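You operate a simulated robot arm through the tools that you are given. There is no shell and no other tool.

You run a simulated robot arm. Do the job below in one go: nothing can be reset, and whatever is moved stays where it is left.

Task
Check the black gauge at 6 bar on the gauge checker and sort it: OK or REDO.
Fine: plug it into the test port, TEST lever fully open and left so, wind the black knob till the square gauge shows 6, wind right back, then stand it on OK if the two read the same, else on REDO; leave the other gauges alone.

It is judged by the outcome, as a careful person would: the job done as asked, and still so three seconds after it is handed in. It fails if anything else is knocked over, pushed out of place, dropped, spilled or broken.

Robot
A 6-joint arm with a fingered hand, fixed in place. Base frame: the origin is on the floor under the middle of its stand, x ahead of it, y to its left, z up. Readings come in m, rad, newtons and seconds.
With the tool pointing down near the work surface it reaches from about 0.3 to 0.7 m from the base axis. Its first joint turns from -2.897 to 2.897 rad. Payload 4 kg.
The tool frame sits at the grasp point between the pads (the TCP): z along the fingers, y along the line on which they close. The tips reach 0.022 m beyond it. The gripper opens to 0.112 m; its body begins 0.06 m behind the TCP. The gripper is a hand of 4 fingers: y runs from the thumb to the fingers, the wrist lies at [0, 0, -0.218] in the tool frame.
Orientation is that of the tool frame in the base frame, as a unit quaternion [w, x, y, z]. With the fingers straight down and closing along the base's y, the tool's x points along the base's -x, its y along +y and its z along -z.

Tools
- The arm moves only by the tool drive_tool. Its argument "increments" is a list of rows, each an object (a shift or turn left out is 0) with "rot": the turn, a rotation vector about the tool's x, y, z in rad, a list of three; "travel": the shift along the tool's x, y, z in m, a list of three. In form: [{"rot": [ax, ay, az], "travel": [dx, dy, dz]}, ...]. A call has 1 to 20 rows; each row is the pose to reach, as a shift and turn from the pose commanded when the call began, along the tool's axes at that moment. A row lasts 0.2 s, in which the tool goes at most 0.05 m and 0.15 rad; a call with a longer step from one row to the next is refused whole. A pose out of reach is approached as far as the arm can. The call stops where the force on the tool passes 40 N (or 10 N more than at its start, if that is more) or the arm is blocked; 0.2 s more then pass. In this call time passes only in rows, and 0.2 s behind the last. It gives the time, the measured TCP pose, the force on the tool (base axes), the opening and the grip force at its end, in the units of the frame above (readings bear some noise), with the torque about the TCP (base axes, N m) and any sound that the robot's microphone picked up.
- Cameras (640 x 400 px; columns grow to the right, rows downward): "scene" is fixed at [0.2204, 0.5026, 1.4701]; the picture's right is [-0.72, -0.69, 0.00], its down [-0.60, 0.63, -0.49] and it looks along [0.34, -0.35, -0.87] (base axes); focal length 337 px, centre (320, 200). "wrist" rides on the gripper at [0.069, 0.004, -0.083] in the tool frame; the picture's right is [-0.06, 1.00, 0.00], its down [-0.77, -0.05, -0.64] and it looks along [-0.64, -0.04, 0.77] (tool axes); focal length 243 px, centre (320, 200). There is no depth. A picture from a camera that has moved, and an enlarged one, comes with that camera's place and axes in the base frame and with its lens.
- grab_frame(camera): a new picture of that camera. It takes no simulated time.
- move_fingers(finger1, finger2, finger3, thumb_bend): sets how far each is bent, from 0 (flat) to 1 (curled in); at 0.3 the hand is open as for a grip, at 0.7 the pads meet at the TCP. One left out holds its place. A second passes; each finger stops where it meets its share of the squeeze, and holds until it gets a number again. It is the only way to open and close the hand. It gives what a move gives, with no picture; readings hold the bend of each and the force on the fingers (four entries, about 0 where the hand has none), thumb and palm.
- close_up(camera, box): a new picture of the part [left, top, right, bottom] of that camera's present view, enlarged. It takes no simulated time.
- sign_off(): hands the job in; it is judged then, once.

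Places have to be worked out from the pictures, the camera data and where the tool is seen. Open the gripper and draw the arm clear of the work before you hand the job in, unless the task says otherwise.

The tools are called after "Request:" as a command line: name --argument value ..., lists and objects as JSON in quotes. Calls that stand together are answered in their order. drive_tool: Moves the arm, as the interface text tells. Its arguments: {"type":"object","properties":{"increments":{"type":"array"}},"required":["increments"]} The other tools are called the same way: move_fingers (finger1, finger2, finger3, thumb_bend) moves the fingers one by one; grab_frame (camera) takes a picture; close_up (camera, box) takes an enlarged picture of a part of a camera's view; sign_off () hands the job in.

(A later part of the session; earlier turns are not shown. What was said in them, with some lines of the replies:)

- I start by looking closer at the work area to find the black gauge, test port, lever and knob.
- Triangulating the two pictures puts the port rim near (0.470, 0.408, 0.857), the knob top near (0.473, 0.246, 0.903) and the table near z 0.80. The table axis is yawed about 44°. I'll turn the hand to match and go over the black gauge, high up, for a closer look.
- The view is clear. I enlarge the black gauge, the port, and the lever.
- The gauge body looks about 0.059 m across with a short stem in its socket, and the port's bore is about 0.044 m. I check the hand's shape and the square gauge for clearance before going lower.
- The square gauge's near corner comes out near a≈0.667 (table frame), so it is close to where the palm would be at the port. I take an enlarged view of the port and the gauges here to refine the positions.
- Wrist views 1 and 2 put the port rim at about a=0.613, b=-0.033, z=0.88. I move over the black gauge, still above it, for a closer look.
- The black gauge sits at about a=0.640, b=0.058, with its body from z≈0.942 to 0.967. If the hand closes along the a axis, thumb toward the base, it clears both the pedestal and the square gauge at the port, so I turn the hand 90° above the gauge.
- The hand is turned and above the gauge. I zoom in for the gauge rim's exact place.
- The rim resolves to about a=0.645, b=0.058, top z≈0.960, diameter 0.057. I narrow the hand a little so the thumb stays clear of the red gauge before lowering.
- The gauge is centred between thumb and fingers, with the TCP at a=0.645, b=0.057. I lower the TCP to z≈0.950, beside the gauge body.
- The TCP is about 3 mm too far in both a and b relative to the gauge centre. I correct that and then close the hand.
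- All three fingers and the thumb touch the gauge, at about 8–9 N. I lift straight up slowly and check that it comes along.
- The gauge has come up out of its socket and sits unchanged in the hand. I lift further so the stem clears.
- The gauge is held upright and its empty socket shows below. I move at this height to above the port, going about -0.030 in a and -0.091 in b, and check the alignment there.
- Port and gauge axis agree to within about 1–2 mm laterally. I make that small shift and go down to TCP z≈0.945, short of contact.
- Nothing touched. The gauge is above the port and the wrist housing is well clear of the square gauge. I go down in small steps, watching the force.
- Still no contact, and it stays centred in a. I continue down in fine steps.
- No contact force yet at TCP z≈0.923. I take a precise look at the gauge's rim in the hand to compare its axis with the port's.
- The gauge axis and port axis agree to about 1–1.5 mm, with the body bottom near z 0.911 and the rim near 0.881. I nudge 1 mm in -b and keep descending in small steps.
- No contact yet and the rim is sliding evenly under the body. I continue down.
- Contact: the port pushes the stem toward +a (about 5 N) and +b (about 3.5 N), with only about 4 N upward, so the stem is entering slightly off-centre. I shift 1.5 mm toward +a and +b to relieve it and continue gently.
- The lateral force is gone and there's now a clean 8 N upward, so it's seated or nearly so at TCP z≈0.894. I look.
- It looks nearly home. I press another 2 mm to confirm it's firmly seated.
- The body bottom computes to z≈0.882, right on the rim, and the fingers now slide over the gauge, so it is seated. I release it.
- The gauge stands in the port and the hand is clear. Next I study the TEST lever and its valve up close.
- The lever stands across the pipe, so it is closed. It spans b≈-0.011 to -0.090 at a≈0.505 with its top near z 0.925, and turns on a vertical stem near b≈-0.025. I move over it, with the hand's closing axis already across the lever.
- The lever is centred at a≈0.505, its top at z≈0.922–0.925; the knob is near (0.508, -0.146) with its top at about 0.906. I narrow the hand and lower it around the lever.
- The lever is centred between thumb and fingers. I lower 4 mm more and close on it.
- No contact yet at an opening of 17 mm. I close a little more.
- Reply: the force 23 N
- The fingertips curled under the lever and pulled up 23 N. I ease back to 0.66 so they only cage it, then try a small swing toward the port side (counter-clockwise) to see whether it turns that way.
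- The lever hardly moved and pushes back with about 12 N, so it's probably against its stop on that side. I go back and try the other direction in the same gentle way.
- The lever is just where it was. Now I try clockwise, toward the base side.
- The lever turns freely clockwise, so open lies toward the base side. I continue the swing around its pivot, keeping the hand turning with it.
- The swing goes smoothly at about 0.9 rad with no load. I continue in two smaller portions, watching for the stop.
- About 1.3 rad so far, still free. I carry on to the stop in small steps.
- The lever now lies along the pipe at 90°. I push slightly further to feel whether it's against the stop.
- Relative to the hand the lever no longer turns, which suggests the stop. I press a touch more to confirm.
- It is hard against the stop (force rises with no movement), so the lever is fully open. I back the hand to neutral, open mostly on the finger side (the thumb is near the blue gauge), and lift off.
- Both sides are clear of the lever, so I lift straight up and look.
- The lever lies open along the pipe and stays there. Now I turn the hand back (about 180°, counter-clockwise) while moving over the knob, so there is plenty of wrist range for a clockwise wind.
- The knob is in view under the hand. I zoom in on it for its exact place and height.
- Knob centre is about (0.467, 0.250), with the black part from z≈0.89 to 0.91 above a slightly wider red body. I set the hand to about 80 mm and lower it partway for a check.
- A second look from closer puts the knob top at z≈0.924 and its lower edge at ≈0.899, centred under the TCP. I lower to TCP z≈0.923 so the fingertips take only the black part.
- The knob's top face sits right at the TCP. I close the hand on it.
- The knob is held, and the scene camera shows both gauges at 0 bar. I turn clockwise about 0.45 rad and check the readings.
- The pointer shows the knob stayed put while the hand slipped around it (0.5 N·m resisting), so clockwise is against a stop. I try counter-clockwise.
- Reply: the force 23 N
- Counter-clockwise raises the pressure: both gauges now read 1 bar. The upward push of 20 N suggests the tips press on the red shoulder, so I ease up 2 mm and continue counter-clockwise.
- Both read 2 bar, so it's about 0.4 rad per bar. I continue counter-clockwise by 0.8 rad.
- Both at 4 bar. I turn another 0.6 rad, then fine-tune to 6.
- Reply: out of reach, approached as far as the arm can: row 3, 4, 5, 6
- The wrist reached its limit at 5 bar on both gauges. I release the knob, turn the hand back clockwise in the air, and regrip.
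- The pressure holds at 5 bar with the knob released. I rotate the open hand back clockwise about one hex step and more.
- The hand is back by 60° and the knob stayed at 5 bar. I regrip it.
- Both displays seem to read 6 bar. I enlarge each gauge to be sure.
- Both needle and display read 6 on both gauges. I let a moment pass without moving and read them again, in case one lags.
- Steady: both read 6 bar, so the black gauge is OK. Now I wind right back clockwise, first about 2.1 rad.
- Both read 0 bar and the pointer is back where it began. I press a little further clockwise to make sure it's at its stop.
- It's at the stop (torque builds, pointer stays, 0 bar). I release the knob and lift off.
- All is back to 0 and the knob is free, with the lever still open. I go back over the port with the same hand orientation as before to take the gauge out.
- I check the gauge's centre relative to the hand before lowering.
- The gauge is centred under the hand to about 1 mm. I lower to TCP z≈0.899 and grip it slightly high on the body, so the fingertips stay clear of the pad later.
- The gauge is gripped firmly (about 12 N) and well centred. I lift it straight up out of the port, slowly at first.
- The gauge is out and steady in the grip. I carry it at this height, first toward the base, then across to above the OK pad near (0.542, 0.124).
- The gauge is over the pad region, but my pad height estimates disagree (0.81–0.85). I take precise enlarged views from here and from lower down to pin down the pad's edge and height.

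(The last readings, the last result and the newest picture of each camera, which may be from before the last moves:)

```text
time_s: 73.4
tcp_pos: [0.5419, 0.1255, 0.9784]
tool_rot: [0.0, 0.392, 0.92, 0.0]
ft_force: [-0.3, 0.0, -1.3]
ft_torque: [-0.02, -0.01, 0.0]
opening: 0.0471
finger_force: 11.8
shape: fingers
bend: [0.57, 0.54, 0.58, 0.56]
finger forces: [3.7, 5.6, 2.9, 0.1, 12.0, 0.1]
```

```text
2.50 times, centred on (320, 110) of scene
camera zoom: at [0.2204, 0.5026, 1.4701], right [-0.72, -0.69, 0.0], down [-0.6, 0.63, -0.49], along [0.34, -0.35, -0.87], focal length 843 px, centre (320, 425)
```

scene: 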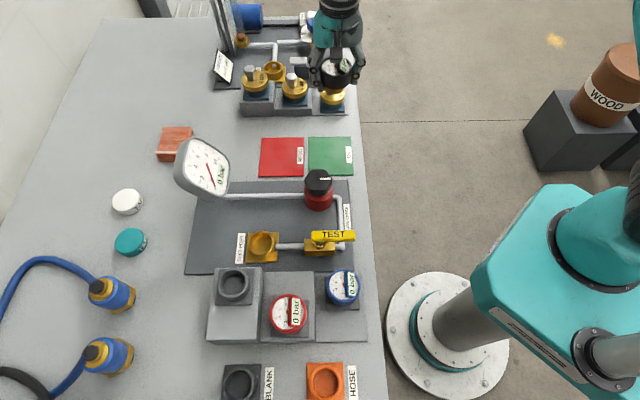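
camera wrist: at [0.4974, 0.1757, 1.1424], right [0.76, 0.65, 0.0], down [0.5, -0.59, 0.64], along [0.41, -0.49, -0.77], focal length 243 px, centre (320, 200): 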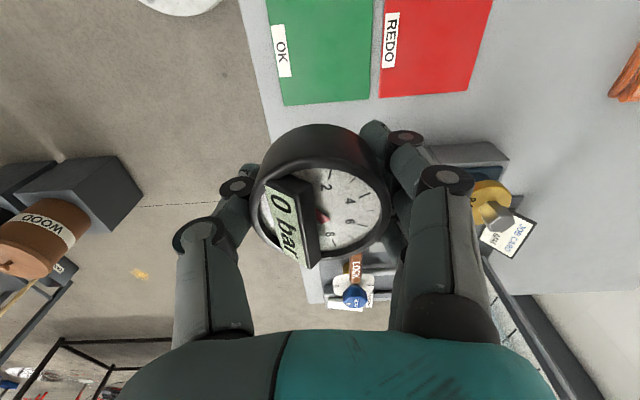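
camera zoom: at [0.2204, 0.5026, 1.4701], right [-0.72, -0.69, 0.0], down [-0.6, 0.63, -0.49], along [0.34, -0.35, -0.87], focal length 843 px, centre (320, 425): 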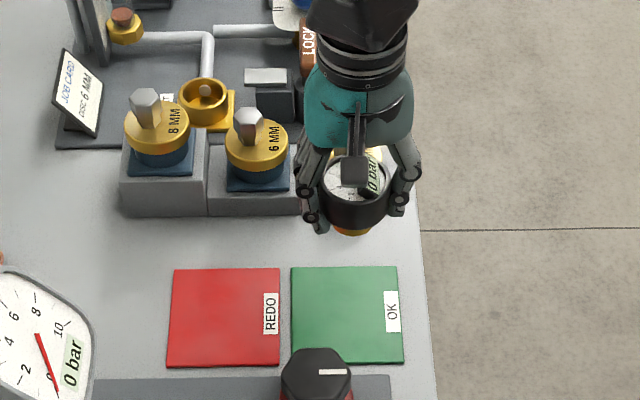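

The two heights give a pad surface near z≈0.861, with the pad's centre about 25 mm toward +b and 4 mm toward +a of the TCP. I shift there and check again.

Request:
drive_tool --increments '[{"travel": [0.012, 0.002, 0]}, {"travel": [0.025, 0.004, 0]}]'

Request:
grab_frame --camera "wrist"

Request:
close_up --camera "scene" --box '[240, 60, 400, 200]'

```text
time_s: 74.0
tcp_pos: [0.5305, 0.1459, 0.9791]
tool_rot: [0.0, 0.392, 0.92, 0.0]
ft_force: [0.3, 0.2, -1.2]
ft_torque: [0.01, -0.02, -0.03]
opening: 0.047
finger_force: 11.7
shape: fingers
bend: [0.57, 0.54, 0.58, 0.56]
finger forces: [3.7, 5.7, 2.9, 0.1, 12.0, 0.1]
```

```text
taken
camera wrist: at [0.4841, 0.1973, 1.0622], right [0.76, 0.65, 0.0], down [0.49, -0.59, 0.64], along [0.41, -0.49, -0.77], focal length 243 px, centre (320, 200)
```

wrist: 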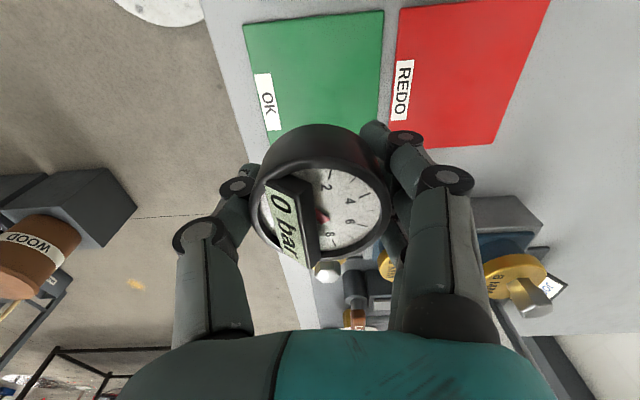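

```text
2.86 times, centred on (320, 130) of scene
camera zoom: at [0.2204, 0.5026, 1.4701], right [-0.72, -0.69, 0.0], down [-0.6, 0.63, -0.49], along [0.34, -0.35, -0.87], focal length 964 px, centre (320, 400)
```

zoom: 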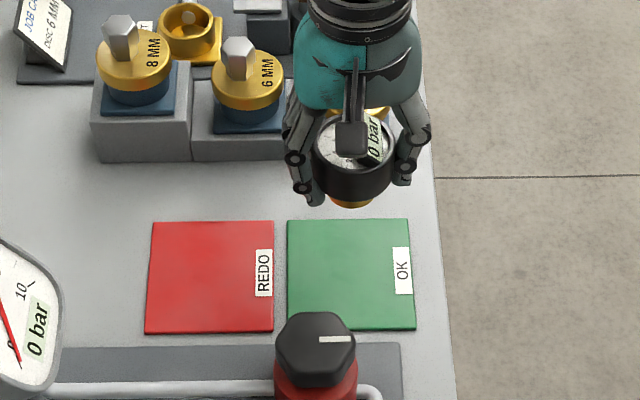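

The pad spans about -47 to +59 mm in b and ±47 mm in a around the TCP, so the gauge will land well inside. I lower toward it, fast at first, then in small steps.

Request:
drive_tool --increments '[{"travel": [0, 0, 0.02]}, {"travel": [0, 0, 0.04]}, {"travel": [0, 0, 0.058]}, {"travel": [0, 0, 0.072]}]'

Request:
grab_frame --camera "wrist"

Request:
close_up --camera "scene" --box '[280, 90, 380, 190]'

```text
time_s: 75.0
tcp_pos: [0.5277, 0.1443, 0.9087]
tool_rot: [0.0, 0.392, 0.92, 0.001]
ft_force: [-0.9, -0.1, -1.3]
ft_torque: [-0.01, 0.03, -0.03]
opening: 0.0473
finger_force: 12.4
shape: fingers
bend: [0.57, 0.54, 0.58, 0.56]
finger forces: [3.6, 5.7, 2.9, 0.0, 12.0, 0.0]
```

```text
taken
camera wrist: at [0.4833, 0.1972, 0.9913], right [0.76, 0.65, 0.0], down [0.5, -0.59, 0.64], along [0.41, -0.49, -0.77], focal length 243 px, centre (320, 200)
```

wrist: 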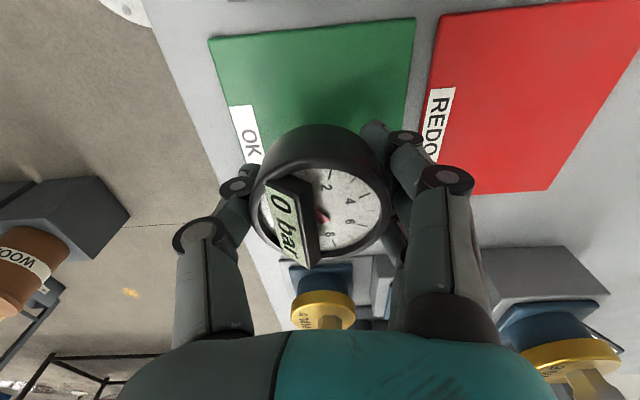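

```text
4.00 times, centred on (330, 140) of scene
camera zoom: at [0.2204, 0.5026, 1.4701], right [-0.72, -0.69, 0.0], down [-0.6, 0.63, -0.49], along [0.34, -0.35, -0.87], focal length 1349 px, centre (280, 440)
```

zoom: 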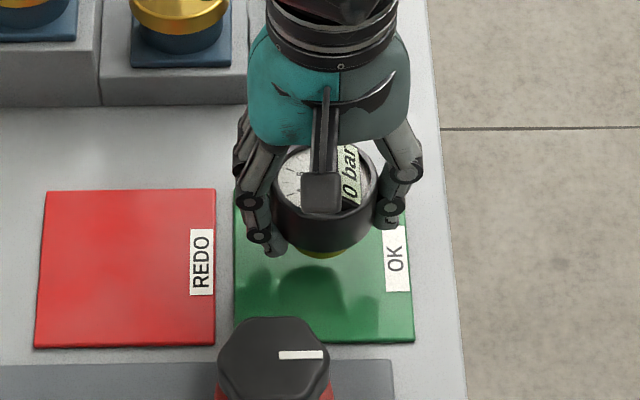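

Close above the pad now and the shadow is near. I lower in 3 mm steps, watching the force.

Request:
drive_tool --increments '[{"travel": [0, 0, 0.003]}, {"travel": [0, 0, 0.006]}, {"travel": [0, 0, 0.009]}]'

Request:
drive_tool --increments '[{"travel": [0, 0, 0.003]}, {"travel": [0, 0, 0.006]}]'

Request:
close_up --camera "scene" --box '[280, 90, 380, 190]'

Request:
grab_frame --camera "wrist"

```text
time_s: 75.8
tcp_pos: [0.5287, 0.1459, 0.8991]
tool_rot: [0.0, 0.392, 0.92, -0.001]
ft_force: [-0.1, -0.9, -2.2]
ft_torque: [0.03, 0.02, -0.03]
opening: 0.0473
finger_force: 12.1
shape: fingers
bend: [0.57, 0.54, 0.58, 0.56]
finger forces: [3.7, 5.7, 2.9, 0.1, 12.0, 0.1]
```

```text
time_s: 76.4
tcp_pos: [0.5289, 0.1456, 0.893]
tool_rot: [0.0, 0.391, 0.92, 0.0]
ft_force: [0.1, 0.2, -1.8]
ft_torque: [0.0, 0.01, -0.01]
opening: 0.0468
finger_force: 12.1
shape: fingers
bend: [0.57, 0.54, 0.58, 0.56]
finger forces: [3.7, 5.7, 2.7, 0.0, 12.0, 0.0]
```

```text
4.00 times, centred on (330, 140) of scene
camera zoom: at [0.2204, 0.5026, 1.4701], right [-0.72, -0.69, 0.0], down [-0.6, 0.63, -0.49], along [0.34, -0.35, -0.87], focal length 1349 px, centre (280, 440)
```

zoom: 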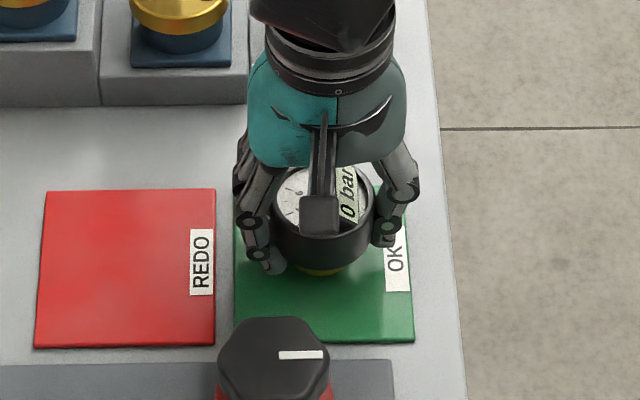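

```text
taken
camera wrist: at [0.4836, 0.1977, 0.9758], right [0.76, 0.65, 0.0], down [0.5, -0.59, 0.64], along [0.41, -0.49, -0.77], focal length 243 px, centre (320, 200)
```

wrist: 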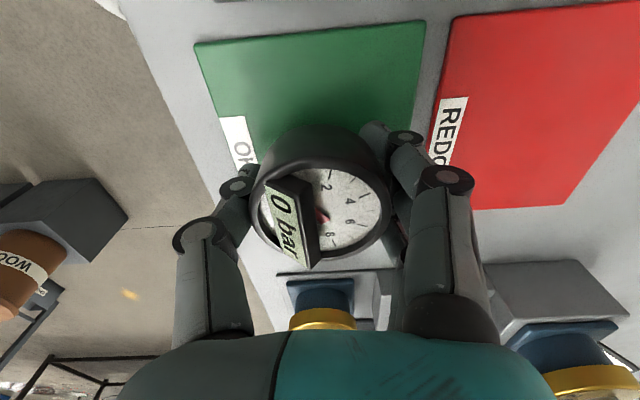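

No contact yet at TCP z=0.893. I continue down in 2 mm steps.

Request:
drive_tool --increments '[{"travel": [0, 0, 0.002]}, {"travel": [0, 0, 0.004]}, {"travel": [0, 0, 0.006]}]'

Request:
drive_tool --increments '[{"travel": [0, 0, 0.002]}, {"travel": [0, 0, 0.004]}]'

Request:
close_up --camera "scene" --box '[280, 90, 380, 190]'

```text
time_s: 77.2
tcp_pos: [0.5284, 0.1456, 0.8857]
tool_rot: [0.0, 0.392, 0.92, 0.0]
ft_force: [0.3, -0.5, 4.7]
ft_torque: [-0.1, 0.07, 0.02]
opening: 0.0422
finger_force: 9.8
shape: fingers
bend: [0.59, 0.57, 0.6, 0.58]
finger forces: [2.6, 4.7, 1.4, 0.0, 10.3, 0.0]
```

```text
time_s: 77.8
tcp_pos: [0.529, 0.1452, 0.8839]
tool_rot: [0.0, 0.392, 0.92, 0.0]
ft_force: [1.1, -0.8, 7.3]
ft_torque: [-0.1, 0.09, 0.0]
opening: 0.0402
finger_force: 8.0
shape: fingers
bend: [0.6, 0.57, 0.61, 0.59]
finger forces: [2.3, 4.4, 0.9, 0.1, 9.0, 0.1]
```

```text
4.00 times, centred on (330, 140) of scene
camera zoom: at [0.2204, 0.5026, 1.4701], right [-0.72, -0.69, 0.0], down [-0.6, 0.63, -0.49], along [0.34, -0.35, -0.87], focal length 1349 px, centre (280, 440)
```

zoom: 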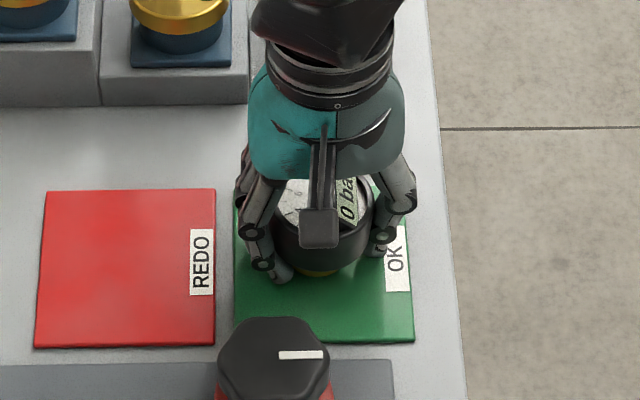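

Contact: about 9 N upward, with the gauge standing on the pad and starting to slide up in the grip. I check it's upright before releasing.

Request:
grab_frame --camera "wrist"

Request:
close_up --camera "wrist" --box '[220, 80, 420, 280]'

```text
taken
camera wrist: at [0.484, 0.1971, 0.966], right [0.76, 0.65, 0.0], down [0.49, -0.59, 0.64], along [0.41, -0.49, -0.77], focal length 243 px, centre (320, 200)
```

wrist: 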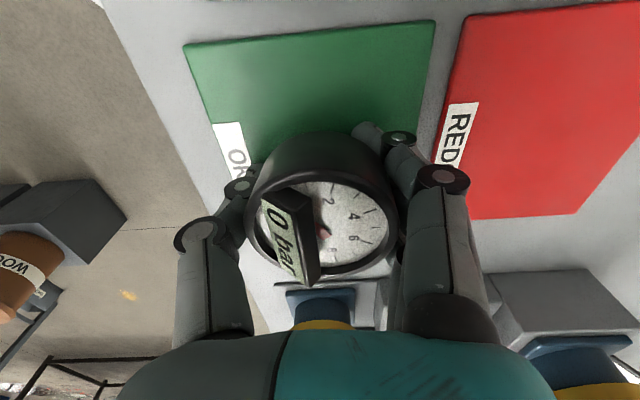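

```text
2.00 times, centred on (320, 180) of wrist
camera zoom: at [0.484, 0.1971, 0.966], right [0.76, 0.65, 0.0], down [0.49, -0.59, 0.64], along [0.41, -0.49, -0.77], focal length 485 px, centre (320, 240)
```

zoom: 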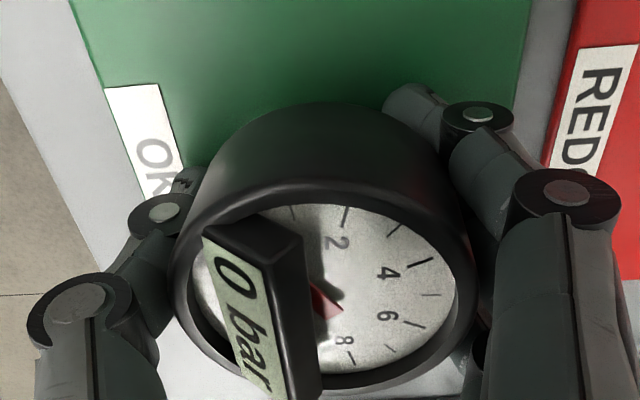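

It looks upright and centred on the green pad. I open the hand to release it.

Request:
move_fingers --finger1 0.42 --finger2 0.42 --finger3 0.42 --thumb_bend 0.42

Request:
grab_frame --camera "wrist"

Request:
close_up --camera "scene" --box '[280, 90, 380, 190]'

```text
time_s: 78.8
tcp_pos: [0.53, 0.1464, 0.8829]
tool_rot: [0.0, 0.392, 0.92, 0.0]
ft_force: [-0.6, -1.1, 0.7]
ft_torque: [-0.01, 0.0, 0.01]
opening: 0.0792
finger_force: 0.0
shape: fingers
bend: [0.42, 0.42, 0.42, 0.42]
finger forces: [0.0, 0.0, 0.0, 0.0, 0.0, 0.1]
```

```text
taken
camera wrist: at [0.484, 0.1971, 0.9658], right [0.76, 0.65, 0.0], down [0.49, -0.59, 0.64], along [0.41, -0.49, -0.77], focal length 243 px, centre (320, 200)
```

wrist: 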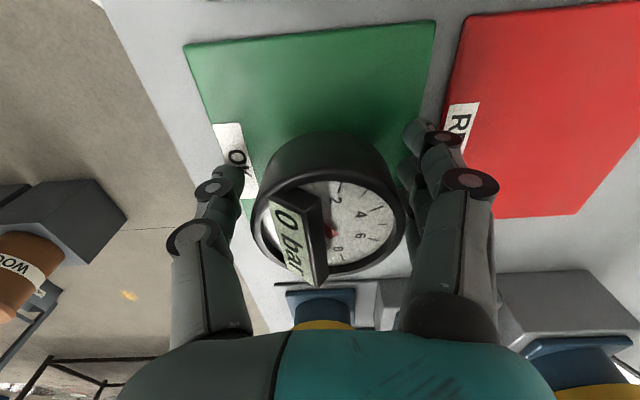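

```text
4.00 times, centred on (330, 140) of scene
camera zoom: at [0.2204, 0.5026, 1.4701], right [-0.72, -0.69, 0.0], down [-0.6, 0.63, -0.49], along [0.34, -0.35, -0.87], focal length 1349 px, centre (280, 440)
```

zoom: 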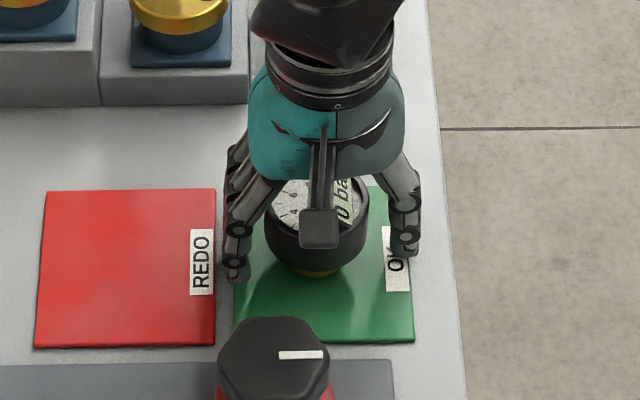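

The gauge stands by itself on OK. I open a little wider for clearance and lift straight up.

Request:
move_fingers --finger1 0.32 --finger2 0.32 --finger3 0.32 --thumb_bend 0.36

Request:
drive_tool --increments '[{"travel": [0, 0.002, -0.01]}, {"travel": [0, 0.003, -0.025]}, {"travel": [0, 0.003, -0.05]}, {"travel": [0, 0.003, -0.09]}, {"travel": [0, 0.003, -0.13]}, {"travel": [0, 0.003, -0.17]}]'

Request:
grab_frame --camera "wrist"

Request:
grab_frame --camera "scene"

```text
time_s: 79.8
tcp_pos: [0.5292, 0.1446, 0.8825]
tool_rot: [-0.001, 0.391, 0.92, 0.0]
ft_force: [0.4, 0.1, 0.1]
ft_torque: [0.02, -0.02, 0.0]
opening: 0.1018
finger_force: 0.1
shape: fingers
bend: [0.32, 0.32, 0.32, 0.36]
finger forces: [0.0, 0.0, 0.0, 0.0, 0.1, 0.0]
```

```text
time_s: 81.2
tcp_pos: [0.5306, 0.147, 1.0542]
tool_rot: [-0.001, 0.391, 0.92, 0.0]
ft_force: [-0.2, 0.0, -0.4]
ft_torque: [-0.01, 0.0, 0.01]
opening: 0.1019
finger_force: 0.1
shape: fingers
bend: [0.32, 0.32, 0.32, 0.36]
finger forces: [0.0, 0.0, 0.1, 0.0, 0.0, 0.0]
```

```text
taken
camera wrist: at [0.4859, 0.198, 1.1363], right [0.76, 0.65, 0.0], down [0.5, -0.59, 0.64], along [0.41, -0.49, -0.77], focal length 243 px, centre (320, 200)
```

wrist: 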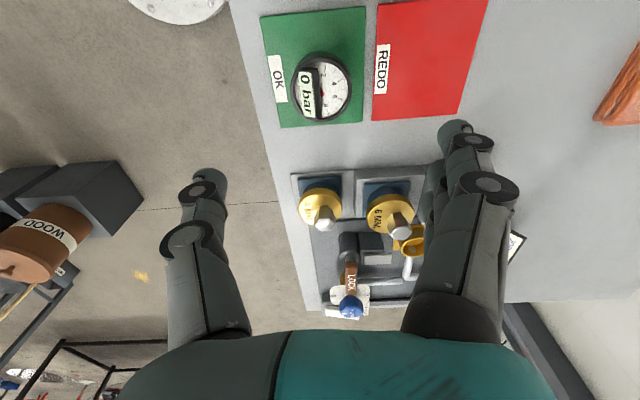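

```text
taken
```

scene: 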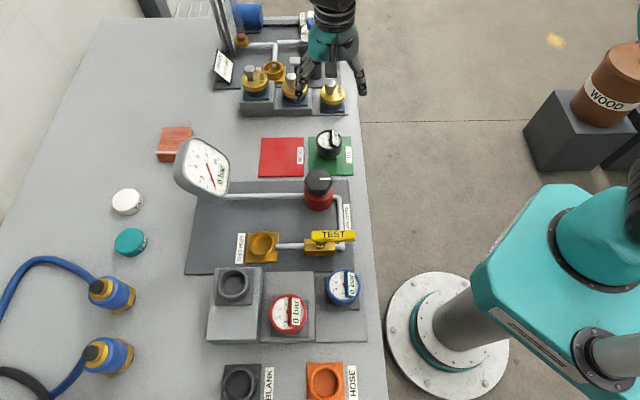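

The black gauge stands inside the OK pad and everything else is in place. I draw the arm up and back, clear of the work, and take a last look.

Request:
drive_tool --increments '[{"travel": [0, -0.02, -0.04]}, {"travel": [0, -0.05, -0.07]}, {"travel": [0, -0.08, -0.1]}, {"travel": [0, -0.1, -0.13]}]'

Request:
close_up --camera "scene" --box '[250, 110, 380, 270]'

Request:
grab_frame --camera "scene"

```text
time_s: 82.2
tcp_pos: [0.4577, 0.0765, 1.1827]
tool_rot: [-0.001, 0.392, 0.92, -0.001]
ft_force: [1.1, 0.5, -0.1]
ft_torque: [-0.03, 0.0, 0.01]
opening: 0.1016
finger_force: 0.1
shape: fingers
bend: [0.32, 0.32, 0.32, 0.36]
finger forces: [0.0, 0.1, 0.0, 0.0, 0.1, 0.0]
```

```text
2.50 times, centred on (315, 190) of scene
camera zoom: at [0.2204, 0.5026, 1.4701], right [-0.72, -0.69, 0.0], down [-0.6, 0.63, -0.49], along [0.34, -0.35, -0.87], focal length 843 px, centre (332, 225)
```

zoom: 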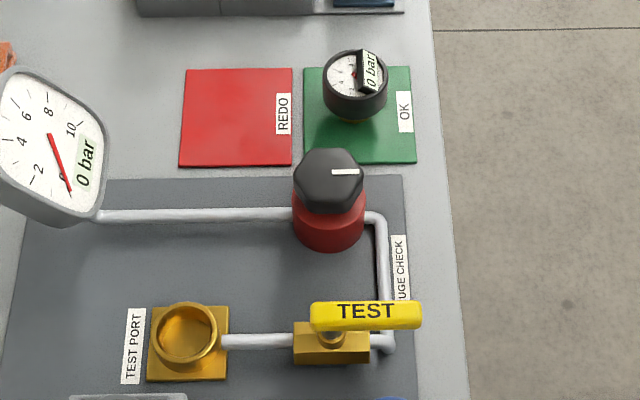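

```text
taken
```

scene: 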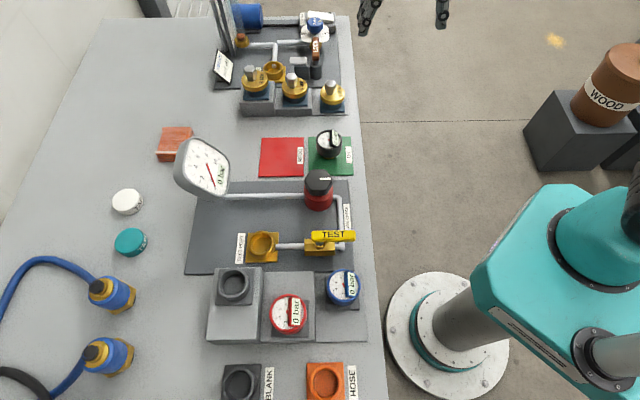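

The black gauge stands upright on OK, the lever is fully open, and the knob is wound back to 0 bar. The red and blue gauges are untouched and the arm is clear with the hand open, so I hand the job in.

Request:
sign_off

```text
The job is handed in.
```

The black gauge passed. With the square gauge at 6 bar it also read 6, and both still agreed about two seconds later, so I stood it on OK.

- **Test port:** the gauge sat fully home during the check. I took it out only after the pressure was back to 0.
- **TEST lever:** it is fully open against its stop and left that way.
- **Black knob:** counter-clockwise raises the pressure. The wrist ran out of travel at 5 bar, so I let go and regripped to reach 6. Pressure held at 5 meanwhile. I then wound it right back to its stop, and both gauges read 0.
- **Everything else:** the red and blue gauges were not touched, nothing was knocked or moved, and the arm is clear with the hand open.

Before I knew which way each one turned, I pushed the lever and the knob briefly against their stops. Neither moved or showed damage.
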